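You operate a simulated robot arm through the tools that you are given. There is no shell and no other tool.

You are at the controls of a simulated robot arm. One attempt, no reset.

## Task
Take the tiny black box and put it on the end of the beige bench. Then take the orange jar and put it on top of the orange reel. Then push the glass sliding door shut. Then lift the white machine lid open. Keep to this order. Set down upright: orange jar.

Only the result counts: the job must be done as asked and must still hold three seconds after the hand-in. Knocking over, shifting, dropping, spilling or breaking anything else fails it. A push-on lid holds only when it is set on centred and level and pressed home; a screw cap is set on level and turned clockwise until tight.

## Robot
A 7-joint arm with a two-finger parallel gripper on a trunk, on a base that moves. Base frame: it is fixed to the floor where the robot stands at the start and does not move with it; the origin is under the middle of the robot, x ahead of it, y to its left, z up. Lengths are in mm, angles in rad, forces in N, time in s.
With the tool pointing down near the work surface it reaches from about 360 to 780 mm from the robot's upright axis, wherever it stands. Its first joint turns from -2.496 to 2.496 rad. Places, roughly: end of the beige bench [1100, 3300, 800]; glass sliding door [-2400, 5200, 1600]; orange jar (6x6x7 cm) [-1900, 4800, 800]; orange reel (8x8x4 cm) [-1700, 4800, 800]; tiny black box (5x4x3 cm) [-300, 3800, 800]; white machine lid [-2700, 400, 900]. Payload 3 kg.
The TCP is the grasp point between the finger pads, 30 mm short of the fingertips. In the tool frame z runs along the fingers and y along their closing line. Largest opening 110 mm; finger width 20, thickness 10; the body of the gripper, 48 by 112 mm, starts 55 mm behind the TCP.
Orientation is told as [roll, pitch, yaw] about the base's x, y, z axes, in that order, counted from this pose: with the fingers straight down and closing along the base's y, the tool's x points along the base's -x, its y along +y and its z along -z.

## Interface
- The arm moves only by the tool play_rows. Its argument "motion" is a list of rows, each a list of 7 numbers: the turn, a rotation vector about the tool's x, y, z in rad, then the shift along the tool's x, y, z in mm, then the gripper command, from -1 (shut) to 1 (fully open), values between in proportion. In form: [[ax, ay, az, tx, ty, tz, fingers], ...]. A call has 1 to 20 rows; each row is the pose to reach, as a shift and turn from the pose commanded when the call began, along the tool's axes at that moment. A row lasts 0.2 s, in which the tool goes at most 50 mm and 0.15 rad; a call with a longer step from one row to the next is refused whole, and so is a gripper value outside its range. A pose out of reach is approached as far as the arm can. The call stops where the force on the tool passes 40 N (or 10 N more than at its start, if that is more) or the arm is blocked; 0.2 s more then pass. The fingers move at their own pace (about 153 mm/s each) and stop on an object; they squeeze with about 30 N. The grip force told is the motor's: it shows also when the fingers shut on nothing. Time passes only in rows, and 0.2 s behind the last, so rows that repeat a pose let the fingers close. The reply holds the time, the measured pose of the TCP, the force on the tool along the base axes, the opening and the grip force, in the units named above and with some noise, with the torque about the TCP (base axes, N m) and any sound that the robot's microphone picked up.
- Cameras (640 x 400 px; columns grow to the right, rows downward): "scene" is now at [593.6, -155.4, 1128.3]; the picture's right is [-0.01, -0.83, 0.55], its down [-0.43, 0.50, 0.75] and it looks along [-0.90, -0.23, -0.36] (base axes); focal length 214 px, centre (320, 200). "wrist" rides on the gripper at [72, 17, -103] in the tool frame; the picture's right is [-0.23, 0.97, 0.00], its down [-0.76, -0.18, -0.62] and it looks along [-0.61, -0.14, 0.78] (tool axes); focal length 222 px, centre (320, 200). There is no depth. A picture from a camera that has moved, and an enlarged one, comes with that camera's place and axes in the base frame and with its lens.
- get_image(camera): a new picture of that camera. It takes no simulated time.
- lift_body(by): moves the trunk up (or, below 0, down) by that many mm; the arm and the scene camera ride with it, the base frame stays. It gives what a move gives, with no picture.
- base_move(legs): drives the robot by 1 to 6 legs, each [ahead, turn to the left] in mm and rad, along the robot's own axes; the way and the turn of a leg run together, so that a leg with both is an arc; at most 1500 mm and 3.142 rad a leg. The arm and the cameras ride along, it lands a little off, and it stops where it bumps. It gives what a move gives.
- head_to(pan, tilt): turns the head with the scene camera to pan (to the left, within 1.396 rad either way) and tilt (down, from -0.506 to 1.204), counted from straight ahead of the robot. It gives what a move gives.
- close_up(camera, box): a new picture of the part [left, top, right, bottom] of that camera's present view, enlarged. It takes no simulated time.
- sign_off(): hands the job in; it is judged then, once.

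Places have to be worked out from the pictures, the camera data and where the tool is seen. Open the gripper and draw the arm clear of the work before you hand the job in, unless the task says otherwise.

The tools are called after "Request:" as name(argument=value, ...) on one line, values as JSON. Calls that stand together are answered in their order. play_rows: Moves the arm, as the interface text tells. Its arguments: {"type":"object","properties":{"motion":{"type":"array"}},"required":["motion"]} The other tools are called the same way: lift_body (by) moves the trunk up or down; base_move (legs) drives the base; head_to (pan, tilt) turns the head that bears the scene camera; get_image (camera) takes a picture; close_up (camera, box) takes an enlarged picture of a part of a camera's view; sign_off () hands the job in.

At the start:

```text
clock: 0.0
tool_pos: [579.8, -122.8, 1052.2]
ee_rot: [0.001, 0.0, -0.011]
wrist_force: [-0.8, 0.2, 0.7]
ft_torque: [0.0, -0.01, 0.0]
finger_gap: 110.1
finger_force: 0.0
trunk travel left (down, up): [-275.0, 215.0]
robot x, y, heading: [4.6, 5.9, 0.002]
head pan, tilt (commanded): [-0.586, 1.119]
```

scene: 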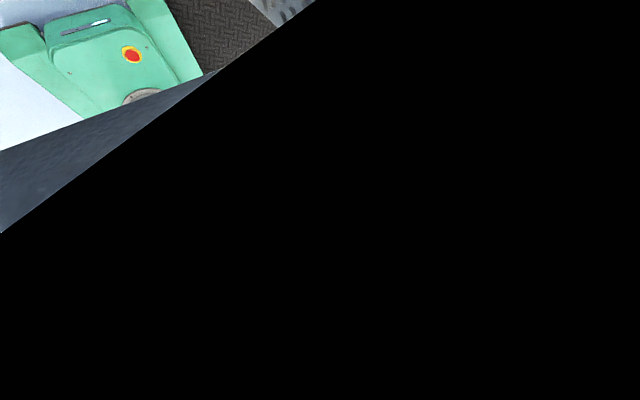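
wrist: 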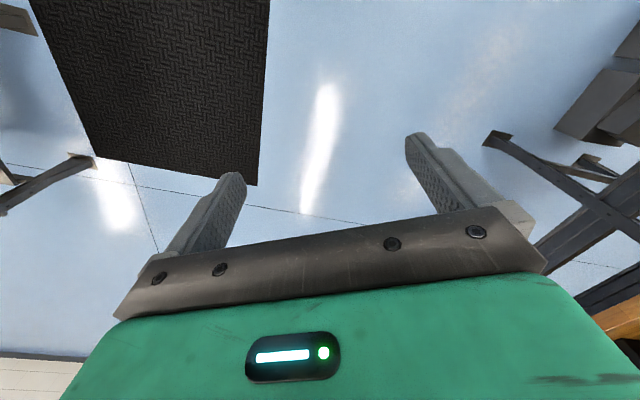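

I start by turning the head to look level and straight ahead, to see what the scene camera shows and how its data changes.

Request:
head_to(pan=0.0, tilt=0.3)

```text
clock: 1.1
tool_pos: [580.0, -121.5, 1052.2]
ee_rot: [0.001, 0.0, -0.01]
wrist_force: [0.0, -0.2, 0.4]
ft_torque: [0.02, -0.01, -0.01]
finger_gap: 109.9
finger_force: 0.0
trunk travel left (down, up): [-275.0, 215.0]
robot x, y, heading: [1.3, 11.0, 0.001]
head pan, tilt (commanded): [0.0, 0.3]
```

Now a picture from both cameras.

Request:
get_image(camera="scene")

Request:
get_image(camera="wrist")

```text
taken
camera scene: at [661.1, -122.0, 1086.9], right [-0.01, -1.0, 0.0], down [-0.95, 0.01, 0.3], along [-0.3, 0.0, -0.95], focal length 214 px, centre (320, 200)
```

scene: 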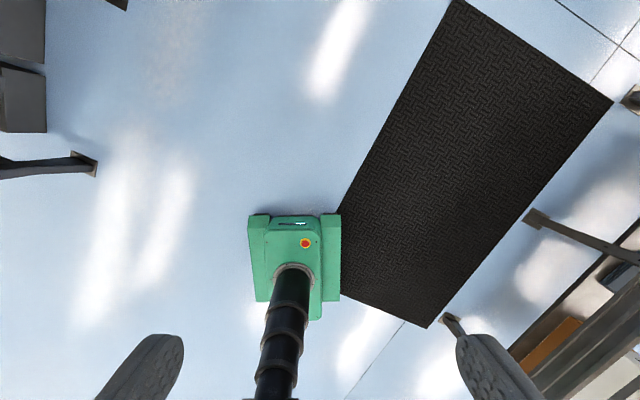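

```text
taken
camera wrist: at [506.4, -104.7, 1154.9], right [0.24, 0.97, 0.0], down [0.76, -0.19, 0.62], along [0.6, -0.15, -0.78], focal length 222 px, centre (320, 200)
```

wrist: 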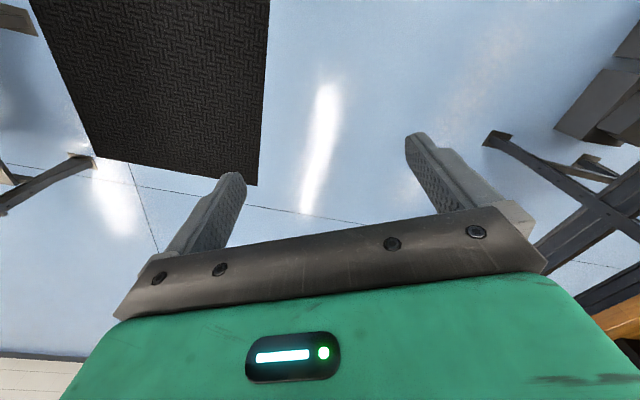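

The head camera evidently rides near the hand (its zero axis runs along the tool's fingers). I pan it fully left to look across the room toward +y.

Request:
head_to(pan=1.39, tilt=0.0)

Request:
get_image(camera="scene")

```text
clock: 2.7
tool_pos: [579.6, -122.8, 1052.2]
ee_rot: [0.001, 0.002, -0.009]
wrist_force: [0.0, -0.1, -0.9]
ft_torque: [-0.01, 0.03, -0.01]
finger_gap: 110.2
finger_force: 0.1
trunk travel left (down, up): [-275.0, 215.0]
robot x, y, heading: [1.2, 6.1, -0.002]
head pan, tilt (commanded): [1.389, 0.0]
```

```text
taken
camera scene: at [689.9, -33.7, 1163.9], right [0.0, -0.18, -0.98], down [-1.0, 0.01, 0.0], along [0.01, 0.98, -0.18], focal length 214 px, centre (320, 200)
```

scene: 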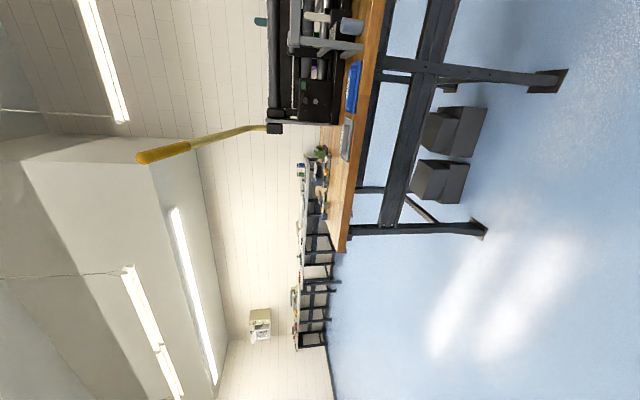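

The picture is rotated (image left is up in the room); I see benches running away on the +y side, at an angle of about -28° to the base axes. I'll look to the right side and ahead too, to know what surrounds the robot.

Request:
head_to(pan=-1.39, tilt=0.0)

Request:
get_image(camera="scene")

Request:
head_to(pan=0.0, tilt=-0.5)

Request:
get_image(camera="scene")

```text
clock: 5.1
tool_pos: [579.4, -121.5, 1053.0]
ee_rot: [0.001, 0.004, -0.009]
wrist_force: [0.3, -0.2, -0.1]
ft_torque: [0.02, 0.02, -0.01]
finger_gap: 109.8
finger_force: 0.0
trunk travel left (down, up): [-275.0, 215.0]
robot x, y, heading: [-1.5, 6.7, -0.001]
head pan, tilt (commanded): [-1.389, 0.0]
```

```text
taken
camera scene: at [688.0, -210.7, 1163.8], right [0.0, -0.18, 0.98], down [-1.0, 0.01, 0.0], along [-0.01, -0.98, -0.18], focal length 214 px, centre (320, 200)
```

scene: 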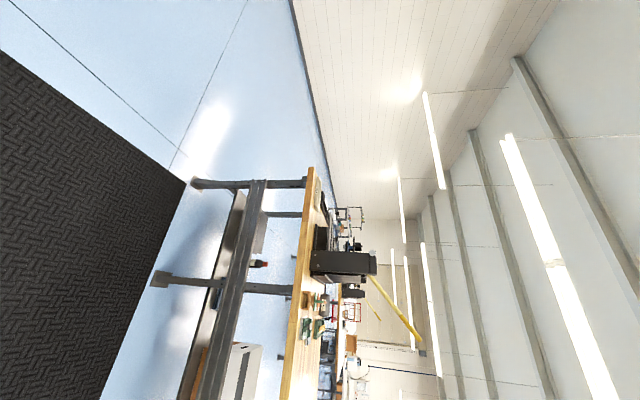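

```text
clock: 6.7
tool_pos: [579.7, -122.1, 1052.3]
ee_rot: [0.0, 0.0, -0.011]
wrist_force: [0.2, -0.5, 0.7]
ft_torque: [0.02, 0.02, 0.04]
finger_gap: 110.0
finger_force: 0.0
trunk travel left (down, up): [-275.0, 215.0]
robot x, y, heading: [0.5, 6.0, -0.002]
head pan, tilt (commanded): [0.0, -0.499]
```

```text
taken
camera scene: at [729.0, -122.7, 1113.1], right [-0.01, -1.0, 0.0], down [-0.88, 0.01, -0.48], along [0.48, -0.01, -0.88], focal length 214 px, centre (320, 200)
```

scene: 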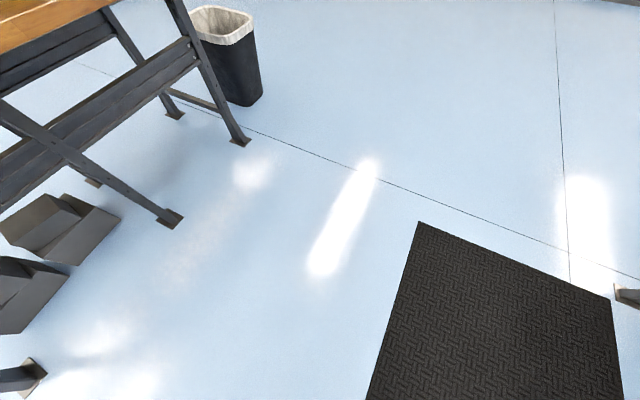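

The room is turned about -26° from the base axes, with bench A on my left (front feet about (530,1042) to (1818,416)) and another bench row on the right behind the mat. I pitch the hand up toward horizontal in small steps, to test whether the head rides on the hand and get upright views.

Request:
play_rows(motion=[[0, -0.14, 0, 0, 0, 0, 1], [0, -0.28, 0, 0, 0, 0, 1], [0, -0.42, 0, 0, 0, 0, 1], [0, -0.56, 0, 0, 0, 0, 1], [0, -0.7, 0, 0, 0, 0, 1], [0, -0.84, 0, 0, 0, 0, 1]])

Request:
get_image(camera="scene")

Request:
get_image(camera="wrist")

```text
clock: 8.1
tool_pos: [579.5, -121.6, 1052.9]
ee_rot: [0.0, -0.84, -0.011]
wrist_force: [0.2, -0.6, 0.4]
ft_torque: [0.02, -0.03, -0.03]
finger_gap: 110.1
finger_force: 0.0
trunk travel left (down, up): [-275.0, 215.0]
robot x, y, heading: [1.3, 7.0, -0.004]
head pan, tilt (commanded): [0.0, -0.499]
```

```text
taken
camera scene: at [632.1, -121.3, 1204.6], right [-0.01, -1.0, 0.0], down [-0.23, 0.0, -0.97], along [0.97, -0.01, -0.23], focal length 214 px, centre (320, 200)
```

scene: 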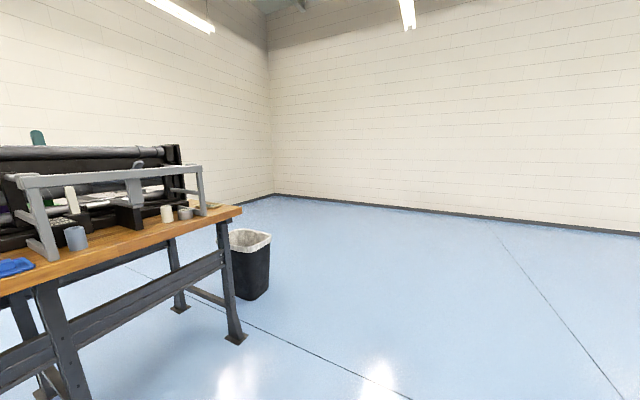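

```text
taken
camera wrist: at [453.6, -103.9, 1066.8], right [0.16, 0.97, 0.17], down [0.04, -0.18, 0.98], along [0.99, -0.15, -0.07], focal length 222 px, centre (320, 200)
```

wrist: 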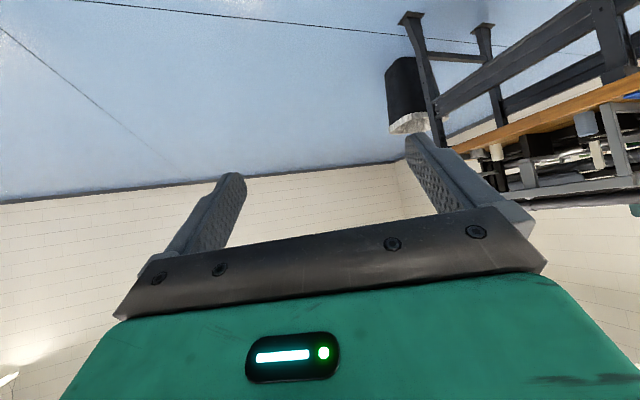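

Confirmed: the scene camera rides on the hand. I bring the hand to horizontal so the pan axis is vertical, then look left over the benches.

Request:
play_rows(motion=[[0, -0.14, 0, 0, 0, 0, 1], [0, -0.28, 0, 0, 0, 0, 1], [0, -0.42, 0, 0, 0, 0, 1], [0, -0.56, 0, 0, 0, 0, 1], [0, -0.7, 0, 0, 0, 0, 1], [0, -0.73, 0, 0, 0, 0, 1]])

Request:
head_to(pan=0.8, tilt=0.25)

Request:
get_image(camera="scene")

Request:
head_to(pan=1.39, tilt=0.25)

Request:
get_image(camera="scene")

```text
clock: 9.5
tool_pos: [616.3, -145.7, 1060.9]
ee_rot: [0.12, -1.513, -0.11]
wrist_force: [0.6, -0.1, 0.0]
ft_torque: [0.01, -0.02, -0.01]
finger_gap: 110.2
finger_force: 0.1
out of reach, approached as far as the arm can: row 3, 4, 5, 6
trunk travel left (down, up): [-275.0, 215.0]
robot x, y, heading: [2.6, 10.5, -0.001]
head pan, tilt (commanded): [0.0, -0.499]
```

```text
clock: 10.6
tool_pos: [615.5, -145.8, 1061.7]
ee_rot: [0.117, -1.509, -0.108]
wrist_force: [-0.3, -0.3, -0.3]
ft_torque: [0.01, 0.02, 0.01]
finger_gap: 110.1
finger_force: 0.1
trunk travel left (down, up): [-275.0, 215.0]
robot x, y, heading: [0.9, 2.7, 0.0]
head pan, tilt (commanded): [0.799, 0.25]
```

```text
taken
camera scene: at [555.2, -78.9, 1149.7], right [0.72, -0.69, -0.05], down [-0.23, -0.17, -0.96], along [0.65, 0.7, -0.28], focal length 214 px, centre (320, 200)
```

scene: 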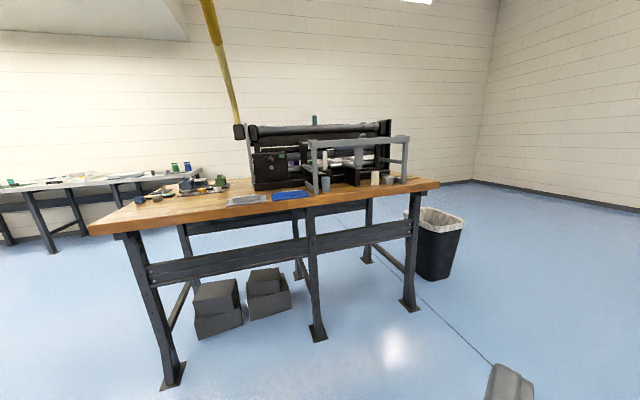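

```text
clock: 11.6
tool_pos: [615.6, -145.0, 1060.8]
ee_rot: [0.12, -1.507, -0.108]
wrist_force: [-0.5, 0.3, -0.1]
ft_torque: [0.01, 0.0, 0.0]
finger_gap: 110.1
finger_force: 0.2
trunk travel left (down, up): [-275.0, 215.0]
robot x, y, heading: [2.2, 6.3, 0.003]
head pan, tilt (commanded): [1.389, 0.25]
```

```text
taken
camera scene: at [506.7, -54.4, 1152.8], right [0.98, -0.17, -0.06], down [-0.1, -0.24, -0.97], along [0.15, 0.96, -0.25], focal length 214 px, centre (320, 200)
```

scene: 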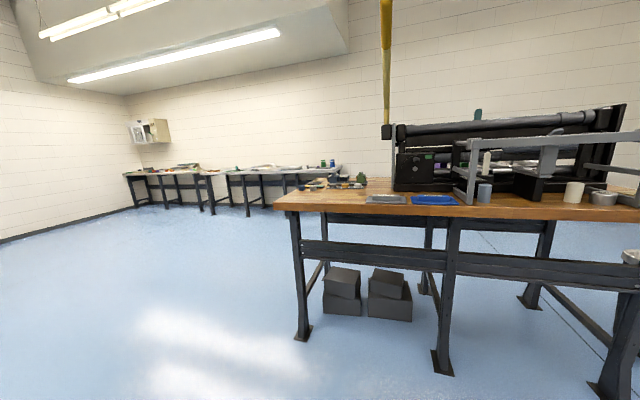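

I see the far-wall benches clearly: the route from here past bench A's left end is open. I pull the hand in a little and pitch it to about 1 rad, then turn left toward the far wall and look again.

Request:
play_rows(motion=[[0, 0.14, 0, 0, 0, -15, 1], [0, 0.28, 0, 0, 0, -30, 1], [0, 0.42, 0, 0, 0, -50, 1], [0, 0.56, 0, 0, 0, -70, 1], [0, 0.6, 0, 0, 0, -90, 1]])

Request:
head_to(pan=0.0, tilt=-0.4)

Request:
base_move(legs=[[0, 1.74]])

Request:
get_image(camera="scene")

```text
clock: 12.8
tool_pos: [525.7, -145.4, 1067.2]
ee_rot: [0.012, -0.909, 0.001]
wrist_force: [0.3, -0.9, 0.0]
ft_torque: [0.02, 0.0, 0.03]
finger_gap: 110.0
finger_force: 0.0
trunk travel left (down, up): [-275.0, 215.0]
robot x, y, heading: [2.1, 8.5, 0.001]
head pan, tilt (commanded): [1.389, 0.25]
```

```text
clock: 14.3
tool_pos: [525.8, -145.4, 1066.4]
ee_rot: [0.012, -0.909, 0.002]
wrist_force: [-0.2, 0.0, 0.0]
ft_torque: [0.02, -0.01, -0.03]
finger_gap: 109.9
finger_force: 0.2
trunk travel left (down, up): [-275.0, 215.0]
robot x, y, heading: [5.5, 3.6, -0.002]
head pan, tilt (commanded): [0.0, -0.4]
```

```text
clock: 19.1
tool_pos: [59.5, 548.4, 1065.8]
ee_rot: [0.012, -0.91, 1.753]
wrist_force: [-0.2, -0.2, -0.4]
ft_torque: [0.0, -0.05, 0.01]
finger_gap: 110.1
finger_force: 0.1
trunk travel left (down, up): [-275.0, 215.0]
robot x, y, heading: [53.0, 13.4, 1.751]
head pan, tilt (commanded): [0.0, -0.4]
```

```text
taken
camera scene: at [51.9, 591.3, 1212.0], right [0.98, 0.19, -0.01], down [0.04, -0.25, -0.97], along [-0.18, 0.95, -0.26], focal length 214 px, centre (320, 200)
```

scene: 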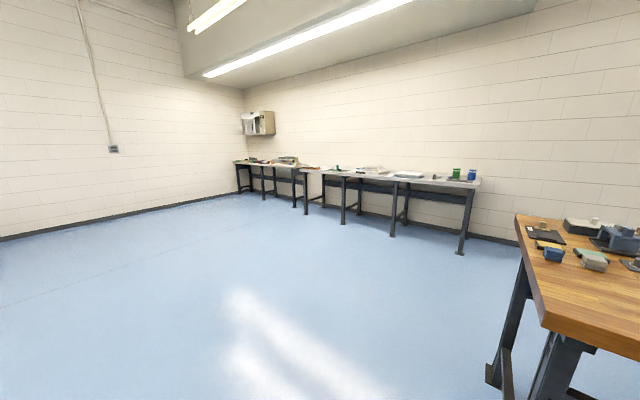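

The far wall holds a row of benches, front legs on a line through about (1199,3035), (511,3389), (-184,3722). I enlarge the view of that row.

Request:
close_up(camera="scene", box=[220, 90, 500, 265])

Request:
close_up(camera="scene", box=[300, 150, 420, 225])

Request:
close_up(camera="scene", box=[220, 100, 320, 180])

```text
2.29 times, centred on (360, 178) of scene
camera zoom: at [51.9, 591.3, 1212.0], right [0.98, 0.19, -0.01], down [0.04, -0.25, -0.97], along [-0.18, 0.95, -0.26], focal length 490 px, centre (229, 251)
```

zoom: 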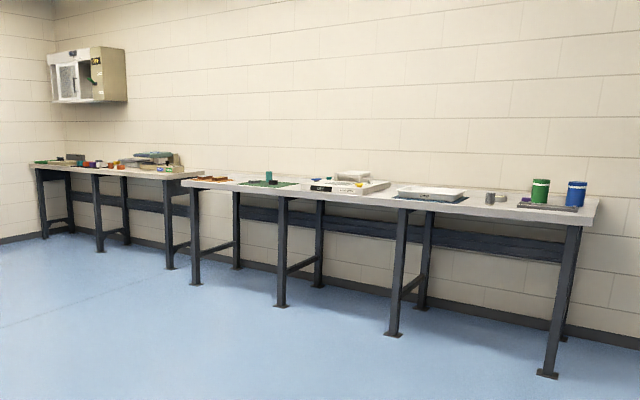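

```text
5.33 times, centred on (360, 188) of scene
camera zoom: at [51.9, 591.3, 1212.0], right [0.98, 0.19, -0.01], down [0.04, -0.25, -0.97], along [-0.18, 0.95, -0.26], focal length 1144 px, centre (107, 267)
```

zoom: 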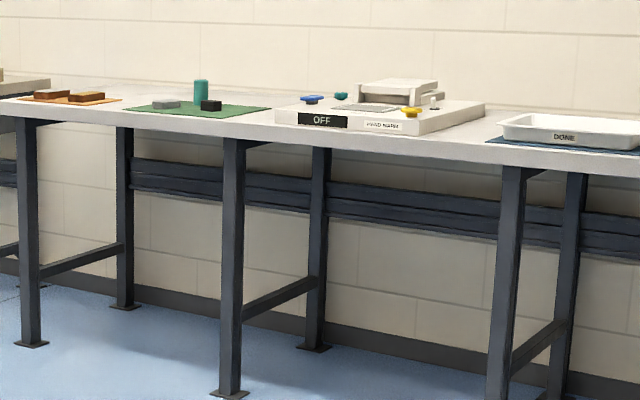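

```text
5.00 times, centred on (270, 140) of scene
camera zoom: at [51.9, 591.3, 1212.0], right [0.98, 0.19, -0.01], down [0.04, -0.25, -0.97], along [-0.18, 0.95, -0.26], focal length 1072 px, centre (570, 500)
```

zoom: 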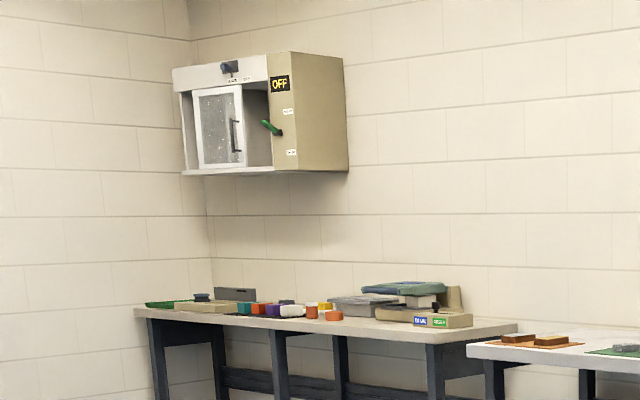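

The black box shows on the green mat at about (-260,3810); bench C is the grey-beige one, its right end has a blue and a green jar. The floor ahead is clear, so I drive 2700 mm toward a stand in front of the box and then look.

Request:
base_move(legs=[[1400, 0], [1300, 0]])

Request:
get_image(camera="scene")

```text
clock: 32.1
tool_pos: [-386.1, 3195.4, 1067.7]
ee_rot: [0.011, -0.911, 1.745]
wrist_force: [0.2, 0.3, 0.6]
ft_torque: [0.0, 0.03, -0.03]
finger_gap: 110.1
finger_force: 0.1
trunk travel left (down, up): [-275.0, 215.0]
robot x, y, heading: [-393.2, 2662.0, 1.738]
head pan, tilt (commanded): [0.0, -0.4]
```

```text
taken
camera scene: at [-394.7, 3237.9, 1212.5], right [0.98, 0.18, -0.01], down [0.04, -0.25, -0.97], along [-0.18, 0.95, -0.26], focal length 214 px, centre (320, 200)
```

scene: 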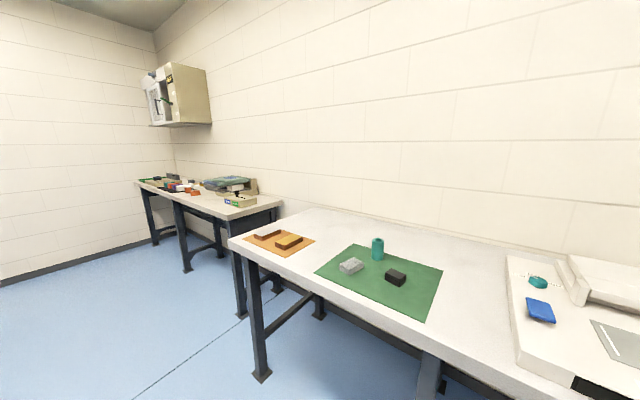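

The black box is at about (-273,3837), 180 mm behind the bench's front edge; bench axis runs at about -28°. I drive to a stand around (-538,3329) and turn to face the bench squarely.

Request:
base_move(legs=[[0, 0.047], [680, 0], [0, -0.69]])

Request:
head_to(pan=0.0, tilt=0.0)

Request:
get_image(camera="scene")

```text
clock: 38.1
tool_pos: [-213.0, 3748.2, 1066.4]
ee_rot: [0.012, -0.912, 1.1]
wrist_force: [0.0, -0.8, 0.0]
ft_torque: [0.0, 0.01, 0.01]
finger_gap: 110.0
finger_force: 0.1
trunk travel left (down, up): [-275.0, 215.0]
robot x, y, heading: [-561.7, 3337.0, 1.099]
head pan, tilt (commanded): [0.0, -0.4]
```

```text
clock: 39.0
tool_pos: [-214.0, 3749.3, 1068.4]
ee_rot: [0.012, -0.91, 1.102]
wrist_force: [-0.1, -0.3, -0.3]
ft_torque: [-0.02, -0.02, -0.02]
finger_gap: 110.2
finger_force: 0.1
trunk travel left (down, up): [-275.0, 215.0]
robot x, y, heading: [-563.4, 3337.8, 1.1]
head pan, tilt (commanded): [0.0, 0.0]
```

```text
taken
camera scene: at [-198.1, 3781.9, 1177.0], right [0.9, -0.44, -0.01], down [-0.28, -0.55, -0.79], along [0.35, 0.71, -0.61], focal length 214 px, centre (320, 200)
```

scene: 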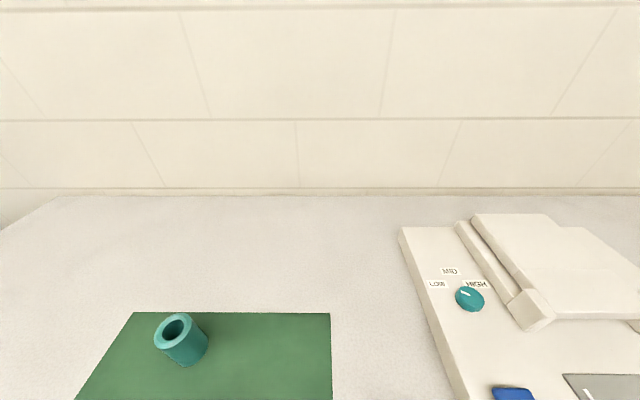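

I am facing the bench nearly squarely (heading 1.10). I pitch the hand back to point straight down at this height, and then look down with both cameras.

Request:
play_rows(motion=[[0, 0.14, 0, 0, 0, 0, 1], [0, 0.28, 0, 0, 0, 0, 1], [0, 0.42, 0, 0, 0, 0, 1], [0, 0.56, 0, 0, 0, 0, 1], [0, 0.7, 0, 0, 0, 0, 1], [0, 0.84, 0, 0, 0, 0, 1], [0, 0.911, 0, 0, 0, 0, 1]])

Request:
head_to(pan=0.0, tilt=0.2)

Request:
get_image(camera="scene")

Request:
get_image(camera="wrist")

```text
clock: 40.6
tool_pos: [-214.5, 3749.5, 1066.9]
ee_rot: [0.004, 0.003, 1.112]
wrist_force: [0.0, -0.2, 0.4]
ft_torque: [-0.01, -0.02, -0.01]
finger_gap: 110.3
finger_force: 0.1
trunk travel left (down, up): [-275.0, 215.0]
robot x, y, heading: [-564.5, 3341.6, 1.102]
head pan, tilt (commanded): [0.0, 0.0]
```

```text
clock: 41.4
tool_pos: [-215.0, 3748.9, 1066.6]
ee_rot: [0.006, 0.004, 1.111]
wrist_force: [-0.2, 0.5, 0.4]
ft_torque: [-0.02, 0.0, -0.01]
finger_gap: 110.0
finger_force: 0.0
trunk travel left (down, up): [-275.0, 215.0]
robot x, y, heading: [-559.8, 3335.5, 1.103]
head pan, tilt (commanded): [0.0, 0.201]
```

```text
taken
camera scene: at [-173.4, 3832.1, 1102.0], right [0.9, -0.44, -0.01], down [-0.43, -0.88, 0.2], along [-0.1, -0.18, -0.98], focal length 214 px, centre (320, 200)
```

scene: 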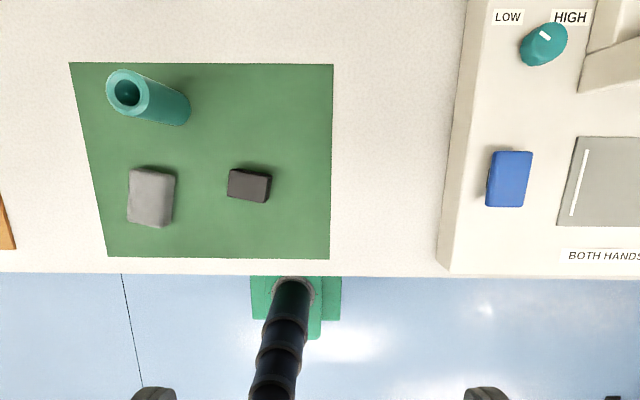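

```text
taken
camera wrist: at [-261.3, 3691.1, 1170.0], right [-0.77, 0.64, 0.01], down [0.5, 0.6, 0.62], along [0.39, 0.48, -0.78], focal length 222 px, centre (320, 200)
```

wrist: 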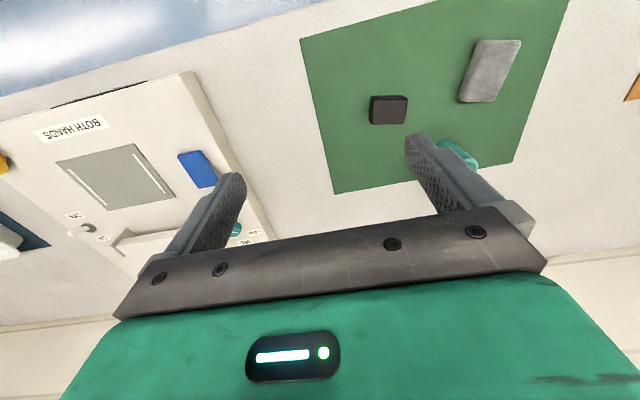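

Triangulating the two views puts the black box at about (-278,3841), z near 808. I enlarge both views of it for its exact orientation and edges.

Request:
close_up(camera="scene", box=[190, 140, 310, 215])

Request:
close_up(camera="wrist", box=[340, 70, 460, 145])

```text
5.33 times, centred on (250, 178) of scene
camera zoom: at [-173.4, 3832.1, 1102.0], right [0.9, -0.44, -0.01], down [-0.43, -0.88, 0.2], along [-0.1, -0.18, -0.98], focal length 1144 px, centre (693, 320)
```

zoom: 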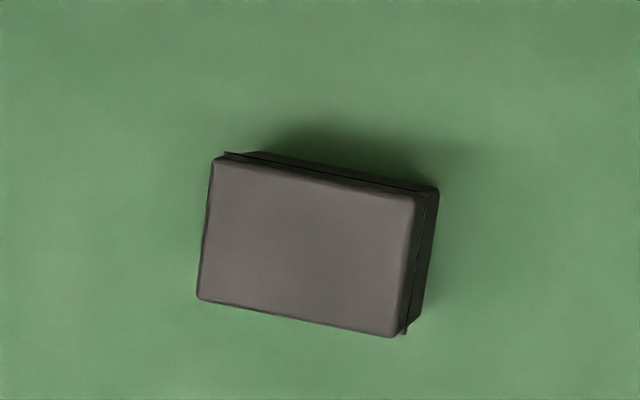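

```text
5.33 times, centred on (400, 108) of wrist
camera zoom: at [-261.3, 3691.1, 1170.0], right [-0.77, 0.64, 0.01], down [0.5, 0.6, 0.62], along [0.39, 0.48, -0.78], focal length 1185 px, centre (-107, 693)
```

zoom: 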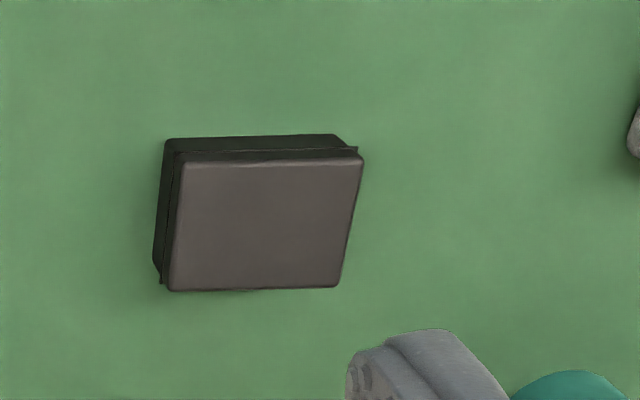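

The box is centred at about (-277,3838), top at z≈830, long axis turned about -37°. I swing the head aside (pan left) so it stays clear of the teal cylinder, then move above the box with a 0.18 rad wrist turn and hover at z≈930.

Request:
play_rows(motion=[[0, 0, 0.06, -17, 32, 0, 1], [0, 0, 0.12, -35, 64, 0, 1], [0, 0, 0.18, -52.7, 95.3, 0, 1], [0, 0, 0.18, -52.7, 95.3, 45, 1], [0, 0, 0.18, -52.7, 95.3, 90, 1], [0, 0, 0.18, -52.7, 95.3, 136, 1]])

Request:
head_to(pan=0.5, tilt=0.4)

Request:
get_image(camera="scene")

Request:
get_image(camera="wrist")

```text
clock: 42.8
tool_pos: [-278.5, 3838.9, 932.3]
ee_rot: [0.006, 0.001, 0.931]
wrist_force: [-0.7, 0.0, -0.7]
ft_torque: [0.0, 0.0, 0.02]
finger_gap: 110.1
finger_force: 0.0
trunk travel left (down, up): [-275.0, 215.0]
robot x, y, heading: [-562.0, 3333.2, 1.106]
head pan, tilt (commanded): [0.0, 0.201]
```

```text
clock: 43.7
tool_pos: [-277.6, 3837.9, 932.8]
ee_rot: [0.007, 0.002, 0.93]
wrist_force: [-0.6, 0.6, 0.0]
ft_torque: [-0.01, 0.01, 0.02]
finger_gap: 109.8
finger_force: 0.1
trunk travel left (down, up): [-275.0, 215.0]
robot x, y, heading: [-561.0, 3335.0, 1.099]
head pan, tilt (commanded): [0.499, 0.4]
```

```text
taken
camera scene: at [-269.7, 3925.1, 979.8], right [0.7, -0.52, -0.48], down [-0.4, -0.85, 0.34], along [-0.59, -0.05, -0.81], focal length 214 px, centre (320, 200)
```

scene: 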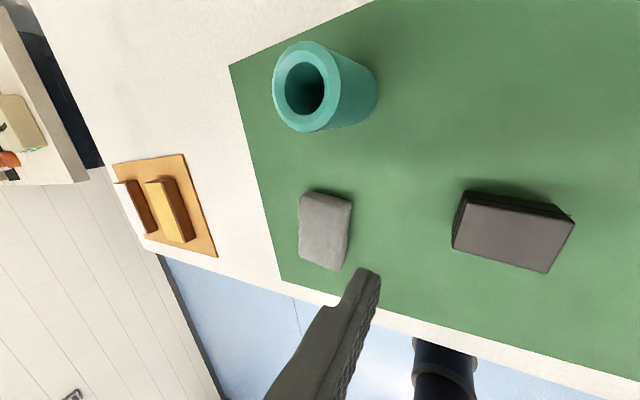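

```text
taken
camera wrist: at [-334.6, 3790.5, 1035.9], right [-0.65, 0.76, 0.01], down [0.6, 0.5, 0.62], along [0.47, 0.4, -0.78], focal length 222 px, centre (320, 200)
```

wrist: 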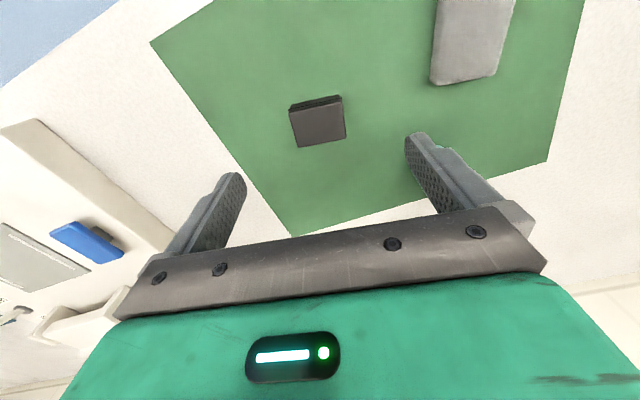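

The box sits centred between the fingers in the wrist view (seen at (319,123), expected (320,125)). I swing the head to the right away from the teal cylinder and lower to TCP z≈836.

Request:
head_to(pan=-1.39, tilt=0.0)

Request:
play_rows(motion=[[0, 0, 0, 0, 0, 40, 1], [0, 0, 0, 0, 0, 70, 1], [0, 0, 0, 0, 0, 85, 1], [0, 0, 0, 0, 0, 96, 1]])

Request:
get_image(camera="wrist")

```text
clock: 45.5
tool_pos: [-278.2, 3837.2, 933.2]
ee_rot: [0.006, 0.003, 0.929]
wrist_force: [0.9, -0.3, -0.4]
ft_torque: [0.02, 0.0, 0.0]
finger_gap: 110.0
finger_force: 0.0
trunk travel left (down, up): [-275.0, 215.0]
robot x, y, heading: [-564.6, 3338.9, 1.102]
head pan, tilt (commanded): [-1.389, 0.0]
```

```text
clock: 46.5
tool_pos: [-278.7, 3839.3, 835.2]
ee_rot: [0.007, 0.002, 0.929]
wrist_force: [-0.2, 0.4, -0.1]
ft_torque: [0.02, 0.01, -0.02]
finger_gap: 109.7
finger_force: 0.0
trunk travel left (down, up): [-275.0, 215.0]
robot x, y, heading: [-561.2, 3336.7, 1.099]
head pan, tilt (commanded): [-1.389, 0.0]
```

```text
taken
camera wrist: at [-334.7, 3790.6, 938.6], right [-0.65, 0.76, 0.01], down [0.6, 0.5, 0.62], along [0.47, 0.4, -0.78], focal length 222 px, centre (320, 200)
```

wrist: 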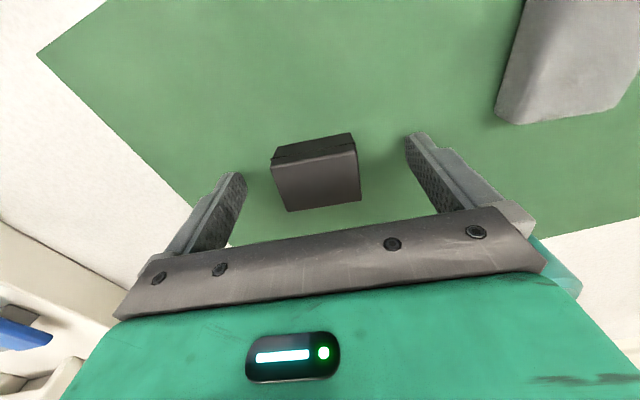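

The fingers straddle the box with tips a few mm above the mat. I close the gripper.

Request:
play_rows(motion=[[0, 0, 0, 0, 0, 1, 0], [0, 0, 0, 0, 0, 1, -0.3], [0, 0, 0, 0, 0, 1, -1], [0, 0, 0, 0, 0, 1, -1]])

Request:
get_image(camera="wrist")

```text
clock: 47.5
tool_pos: [-277.2, 3839.7, 835.6]
ee_rot: [0.008, 0.002, 0.929]
wrist_force: [-0.4, 0.8, 0.7]
ft_torque: [-0.02, -0.02, -0.03]
finger_gap: 49.2
finger_force: 30.4
trunk travel left (down, up): [-275.0, 215.0]
robot x, y, heading: [-561.0, 3337.0, 1.1]
head pan, tilt (commanded): [-1.389, 0.0]
```

```text
taken
camera wrist: at [-334.6, 3790.9, 937.9], right [-0.65, 0.76, 0.01], down [0.6, 0.5, 0.62], along [0.47, 0.4, -0.78], focal length 222 px, centre (320, 200)
```

wrist: 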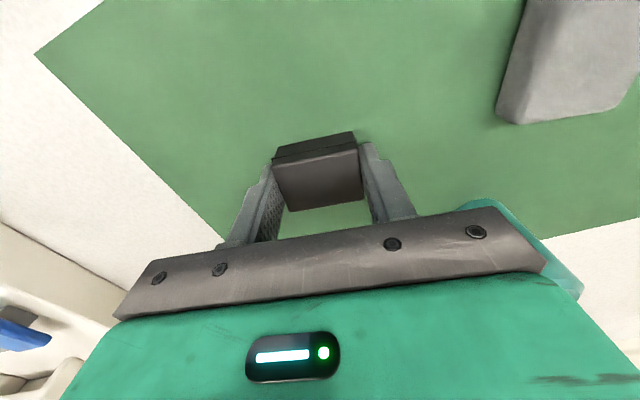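

The grip holds at 49 mm opening with 30 N. I lift slowly, 150 mm, and check.

Request:
play_rows(motion=[[0, 0, 0, 0, 0, -10, -1], [0, 0, 0, 0, 0, -30, -1], [0, 0, 0, 0, 0, -60, -1], [0, 0, 0, 0, 0, -100, -1], [0, 0, 0, 0, 0, -140, -1], [0, 0, 0, 0, 0, -180, -1]])

Request:
get_image(camera="wrist")

Request:
get_image(camera="scene")

```text
clock: 48.9
tool_pos: [-276.1, 3837.8, 1014.6]
ee_rot: [0.006, 0.001, 0.93]
wrist_force: [0.3, 0.4, 0.5]
ft_torque: [0.01, 0.0, -0.04]
finger_gap: 49.4
finger_force: 30.5
trunk travel left (down, up): [-275.0, 215.0]
robot x, y, heading: [-561.3, 3339.9, 1.099]
head pan, tilt (commanded): [-1.389, 0.0]
```

```text
taken
camera wrist: at [-332.5, 3789.4, 1117.7], right [-0.65, 0.76, 0.01], down [0.6, 0.5, 0.62], along [0.47, 0.41, -0.78], focal length 222 px, centre (320, 200)
```

wrist: 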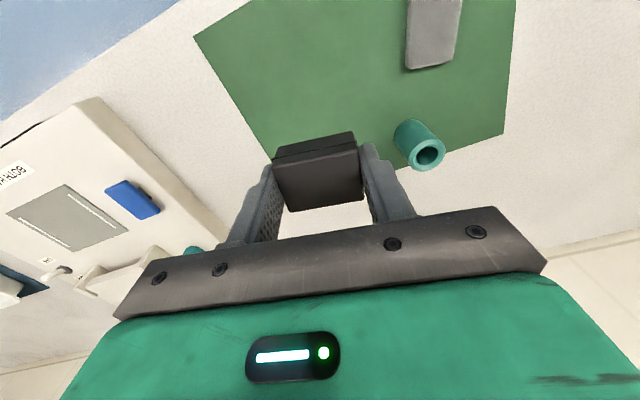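

```text
taken
camera scene: at [-138.6, 3874.1, 1126.0], right [0.15, -0.11, 0.98], down [-0.6, -0.8, 0.0], along [0.79, -0.59, -0.19], focal length 214 px, centre (320, 200)
```

scene: 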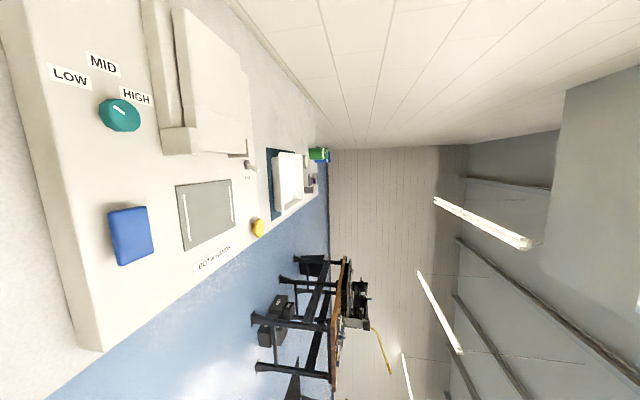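

The box is lifted and held. I raise the trunk a little, turn right to run parallel to the bench row, and drive along it toward the bench's right end.

Request:
lift_body(by=80)

Request:
base_move(legs=[[0, -1.58], [1400, 0]])

Request:
head_to(pan=1.39, tilt=0.0)

Request:
get_image(camera="scene")

```text
clock: 50.1
tool_pos: [-275.0, 3837.9, 1094.5]
ee_rot: [0.009, 0.0, 0.93]
wrist_force: [-0.2, 1.0, 0.3]
ft_torque: [0.0, 0.02, 0.01]
finger_gap: 49.5
finger_force: 30.1
trunk travel left (down, up): [-355.0, 135.0]
robot x, y, heading: [-563.3, 3337.9, 1.104]
head pan, tilt (commanded): [-1.389, 0.0]
```

```text
clock: 61.1
tool_pos: [1178.6, 2383.4, 1093.7]
ee_rot: [0.007, 0.004, -0.659]
wrist_force: [0.1, -0.2, -0.2]
ft_torque: [0.01, 0.02, 0.0]
finger_gap: 49.1
finger_force: 29.9
trunk travel left (down, up): [-355.0, 135.0]
robot x, y, heading: [690.2, 2687.4, -0.491]
head pan, tilt (commanded): [-1.389, 0.0]
```

```text
clock: 63.5
tool_pos: [1178.4, 2384.6, 1094.8]
ee_rot: [0.007, 0.002, -0.658]
wrist_force: [-0.3, -0.8, -0.3]
ft_torque: [0.01, 0.03, 0.0]
finger_gap: 49.0
finger_force: 30.2
trunk travel left (down, up): [-355.0, 135.0]
robot x, y, heading: [687.0, 2684.8, -0.485]
head pan, tilt (commanded): [1.389, 0.0]
```

```text
taken
camera scene: at [1318.4, 2386.4, 1206.6], right [-0.11, -0.14, -0.98], down [-0.79, 0.61, 0.0], along [0.6, 0.78, -0.17], focal length 214 px, centre (320, 200)
```

scene: 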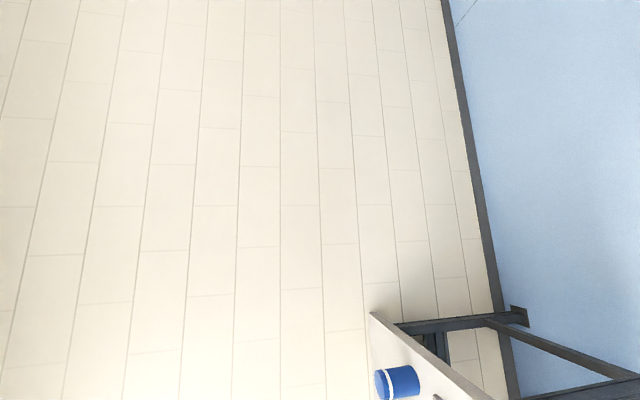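

The bench end with the blue jar is just to my left. I turn left to face the bench and look down on its end.

Request:
base_move(legs=[[0, 1.58]])

Request:
head_to(pan=-0.5, tilt=0.1)

Request:
get_image(camera="scene")

Request:
get_image(camera="wrist")

```text
clock: 67.9
tool_pos: [985.6, 3181.1, 1093.7]
ee_rot: [0.009, 0.004, 0.92]
wrist_force: [-0.7, 1.1, -1.6]
ft_torque: [-0.11, -0.06, 0.02]
finger_gap: 49.2
finger_force: 30.4
trunk travel left (down, up): [-355.0, 135.0]
robot x, y, heading: [751.1, 2657.7, 1.102]
head pan, tilt (commanded): [1.389, 0.0]
```

```text
clock: 69.8
tool_pos: [984.0, 3181.1, 1095.6]
ee_rot: [0.009, 0.002, 0.922]
wrist_force: [0.1, 0.0, -0.6]
ft_torque: [-0.05, -0.03, -0.01]
finger_gap: 49.0
finger_force: 30.4
trunk travel left (down, up): [-355.0, 135.0]
robot x, y, heading: [748.7, 2651.7, 1.099]
head pan, tilt (commanded): [-0.499, 0.099]
```

```text
taken
camera scene: at [1080.7, 3236.1, 1141.5], right [0.7, -0.53, 0.47], down [-0.64, -0.76, 0.09], along [0.31, -0.36, -0.88], focal length 214 px, centre (320, 200)
```

scene: 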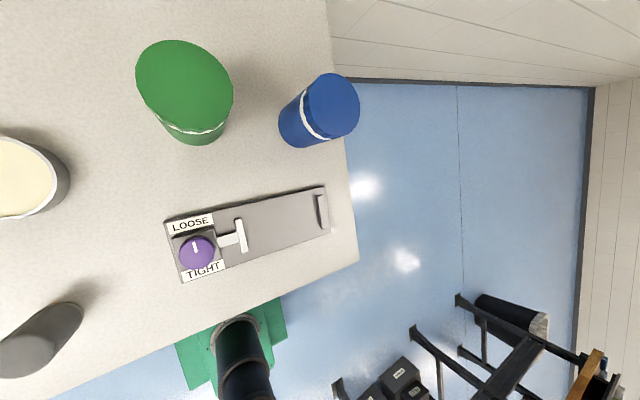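

```text
taken
camera wrist: at [927.5, 3133.1, 1197.7], right [-0.64, 0.77, 0.01], down [0.61, 0.5, 0.62], along [0.47, 0.4, -0.78], focal length 222 px, centre (320, 200)
```

wrist: 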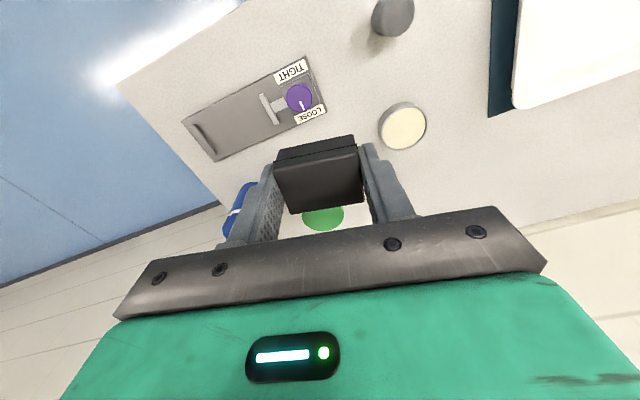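

The bench end holds a small vise (LOOSE/TIGHT), a blue and a green jar, and a cream pot. I look further back on the bench top to find a free spot near (1100,3300).

Request:
head_to(pan=-0.2, tilt=-0.25)

Request:
get_image(camera="scene")

```text
clock: 70.6
tool_pos: [985.4, 3180.8, 1095.6]
ee_rot: [0.006, 0.002, 0.922]
wrist_force: [-0.4, -0.8, -0.4]
ft_torque: [0.0, -0.01, 0.02]
finger_gap: 48.9
finger_force: 30.0
trunk travel left (down, up): [-355.0, 135.0]
robot x, y, heading: [750.1, 2656.4, 1.1]
head pan, tilt (commanded): [-0.201, -0.25]
```

```text
taken
camera scene: at [1077.2, 3277.0, 1143.1], right [0.78, -0.59, 0.19], down [-0.55, -0.8, -0.24], along [0.3, 0.08, -0.95], focal length 214 px, centre (320, 200)
```

scene: 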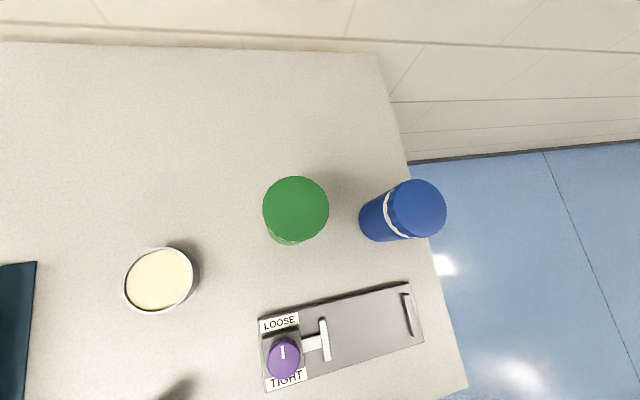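

The green jar stands at about (1116,3300) with top at z≈950, the blue one at (1236,3224); behind them the bench end is free. I choose a spot at about (1237,3381) there, and first drive 140 mm closer for reach.

Request:
base_move(legs=[[140, 0]])

```text
clock: 71.9
tool_pos: [1049.7, 3304.8, 1096.1]
ee_rot: [0.007, 0.002, 0.92]
wrist_force: [0.8, -0.1, -0.7]
ft_torque: [0.0, -0.02, -0.01]
finger_gap: 49.1
finger_force: 30.1
trunk travel left (down, up): [-355.0, 135.0]
robot x, y, heading: [811.4, 2780.1, 1.097]
head pan, tilt (commanded): [-0.201, -0.25]
```

I carry the box at height over to above the chosen spot, turning the wrist back to square with the bench.

Request:
play_rows(motion=[[0, 0, -0.034, -35, -21, 0, -1], [0, 0, -0.068, -70, -41, 0, -1], [0, 0, -0.102, -104, -62, 0, -1], [0, 0, -0.136, -139, -82, 0, -1], [0, 0, -0.17, -173.8, -102.7, 0, -1]])

Request:
head_to(pan=0.0, tilt=0.4)

Request:
get_image(camera="scene")

Request:
get_image(camera="wrist")

```text
clock: 73.1
tool_pos: [1237.3, 3380.5, 1095.2]
ee_rot: [0.006, -0.001, 1.092]
wrist_force: [-0.7, 0.4, -0.5]
ft_torque: [-0.04, -0.06, 0.05]
finger_gap: 49.2
finger_force: 29.9
trunk travel left (down, up): [-355.0, 135.0]
robot x, y, heading: [814.0, 2779.4, 1.102]
head pan, tilt (commanded): [-0.201, -0.25]
```

```text
clock: 74.1
tool_pos: [1237.0, 3381.0, 1094.2]
ee_rot: [0.007, 0.003, 1.09]
wrist_force: [0.4, 0.3, -1.2]
ft_torque: [-0.01, -0.03, -0.02]
finger_gap: 49.1
finger_force: 29.8
trunk travel left (down, up): [-355.0, 135.0]
robot x, y, heading: [813.3, 2781.0, 1.101]
head pan, tilt (commanded): [0.0, 0.4]
```

```text
taken
camera scene: at [1270.8, 3446.3, 1129.6], right [0.89, -0.46, -0.01], down [-0.42, -0.82, 0.39], along [-0.19, -0.34, -0.92], focal length 214 px, centre (320, 200)
```

scene: 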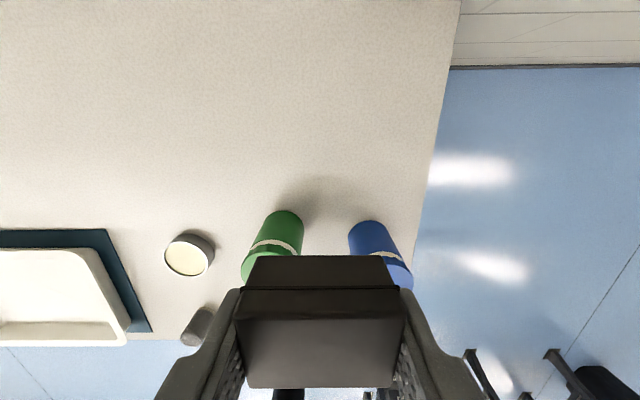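

```text
taken
camera wrist: at [1188.6, 3323.6, 1197.1], right [-0.76, 0.65, 0.01], down [0.51, 0.59, 0.62], along [0.4, 0.47, -0.78], focal length 222 px, centre (320, 200)
```

wrist: 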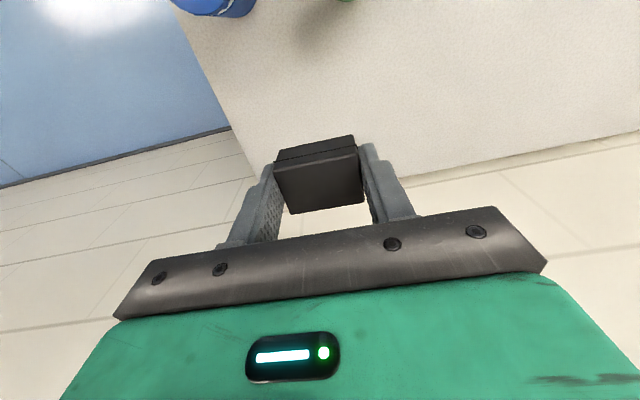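

The spot below is blank bench top, clear of both jars. I lower the trunk by 80 mm, then descend with the arm to just above the surface.

Request:
lift_body(by=-80)

Request:
play_rows(motion=[[0, 0, 0, 0, 0, 45, -1], [0, 0, 0, 0, 0, 90, -1], [0, 0, 0, 0, 0, 130, -1], [0, 0, 0, 0, 0, 155, -1]])

Request:
get_image(camera="wrist")

Request:
get_image(camera="scene")

```text
clock: 75.3
tool_pos: [1236.5, 3380.5, 1015.6]
ee_rot: [0.007, 0.003, 1.092]
wrist_force: [-0.1, 0.3, -0.7]
ft_torque: [-0.01, 0.01, -0.03]
finger_gap: 49.1
finger_force: 30.4
trunk travel left (down, up): [-275.0, 215.0]
robot x, y, heading: [813.1, 2782.5, 1.102]
head pan, tilt (commanded): [0.0, 0.4]
```

```text
clock: 76.3
tool_pos: [1236.3, 3381.4, 859.5]
ee_rot: [0.007, 0.001, 1.09]
wrist_force: [-0.3, 0.3, -1.1]
ft_torque: [0.02, -0.01, -0.03]
finger_gap: 48.7
finger_force: 30.2
trunk travel left (down, up): [-275.0, 215.0]
robot x, y, heading: [813.2, 2785.6, 1.104]
head pan, tilt (commanded): [0.0, 0.4]
```

```text
taken
camera wrist: at [1188.0, 3324.7, 961.8], right [-0.76, 0.65, 0.01], down [0.51, 0.59, 0.62], along [0.4, 0.48, -0.78], focal length 222 px, centre (320, 200)
```

wrist: 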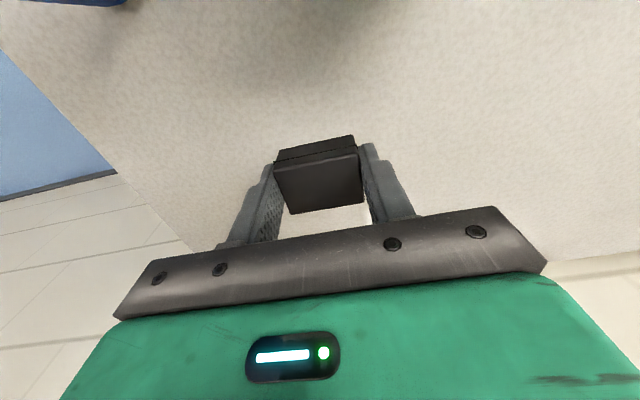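

```text
taken
camera scene: at [1270.2, 3447.5, 894.6], right [0.89, -0.46, -0.01], down [-0.42, -0.82, 0.39], along [-0.18, -0.34, -0.92], focal length 214 px, centre (320, 200)
```

scene: 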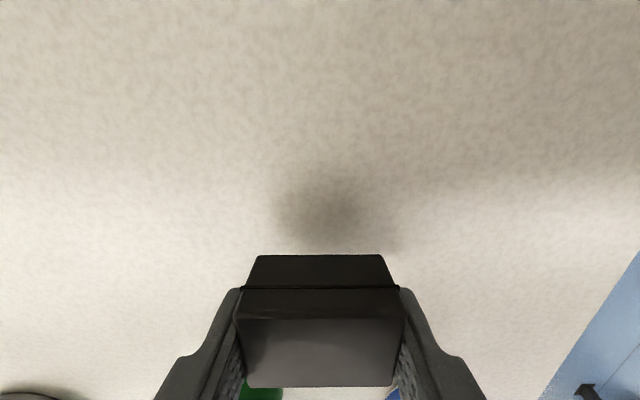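

The box is about 25 mm above the surface. I come down the last bit in small steps, watching the force.

Request:
play_rows(motion=[[0, 0, 0, 0, 0, 12, -1], [0, 0, 0, 0, 0, 20, -1], [0, 0, 0, 0, 0, 22, -1]])

Request:
play_rows(motion=[[0, 0, 0, 0, 0, 1, -1], [0, 0, 0, 0, 0, 2, -1]])

```text
clock: 77.1
tool_pos: [1235.8, 3381.0, 837.7]
ee_rot: [0.006, 0.002, 1.091]
wrist_force: [-0.2, -0.3, -0.6]
ft_torque: [0.0, -0.01, 0.02]
finger_gap: 49.3
finger_force: 29.9
trunk travel left (down, up): [-275.0, 215.0]
robot x, y, heading: [807.9, 2776.8, 1.101]
head pan, tilt (commanded): [0.0, 0.4]
```

```text
clock: 77.7
tool_pos: [1235.7, 3381.2, 835.7]
ee_rot: [0.007, 0.002, 1.091]
wrist_force: [-0.4, 0.1, 0.1]
ft_torque: [-0.03, 0.0, 0.01]
finger_gap: 49.1
finger_force: 30.1
trunk travel left (down, up): [-275.0, 215.0]
robot x, y, heading: [812.6, 2777.3, 1.102]
head pan, tilt (commanded): [0.0, 0.4]
```

No contact yet at 835.7. I continue in 1 mm steps.

Request:
play_rows(motion=[[0, 0, 0, 0, 0, 1, -1], [0, 0, 0, 0, 0, 2, -1], [0, 0, 0, 0, 0, 3, -1]])

Request:
get_image(camera="scene")

```text
clock: 78.5
tool_pos: [1237.4, 3382.0, 832.4]
ee_rot: [0.007, 0.0, 1.092]
wrist_force: [0.8, -0.9, 4.3]
ft_torque: [-0.06, -0.07, 0.0]
finger_gap: 49.2
finger_force: 30.4
trunk travel left (down, up): [-275.0, 215.0]
robot x, y, heading: [813.9, 2782.2, 1.099]
head pan, tilt (commanded): [0.0, 0.4]
```

```text
taken
camera scene: at [1269.8, 3446.9, 868.0], right [0.89, -0.46, -0.01], down [-0.42, -0.82, 0.39], along [-0.19, -0.34, -0.92], focal length 214 px, centre (320, 200)
```

scene: 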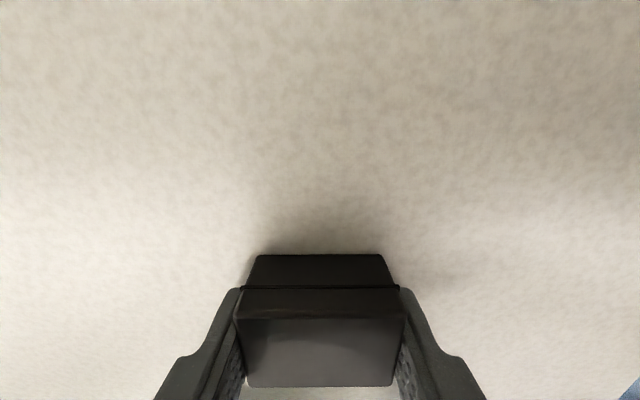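

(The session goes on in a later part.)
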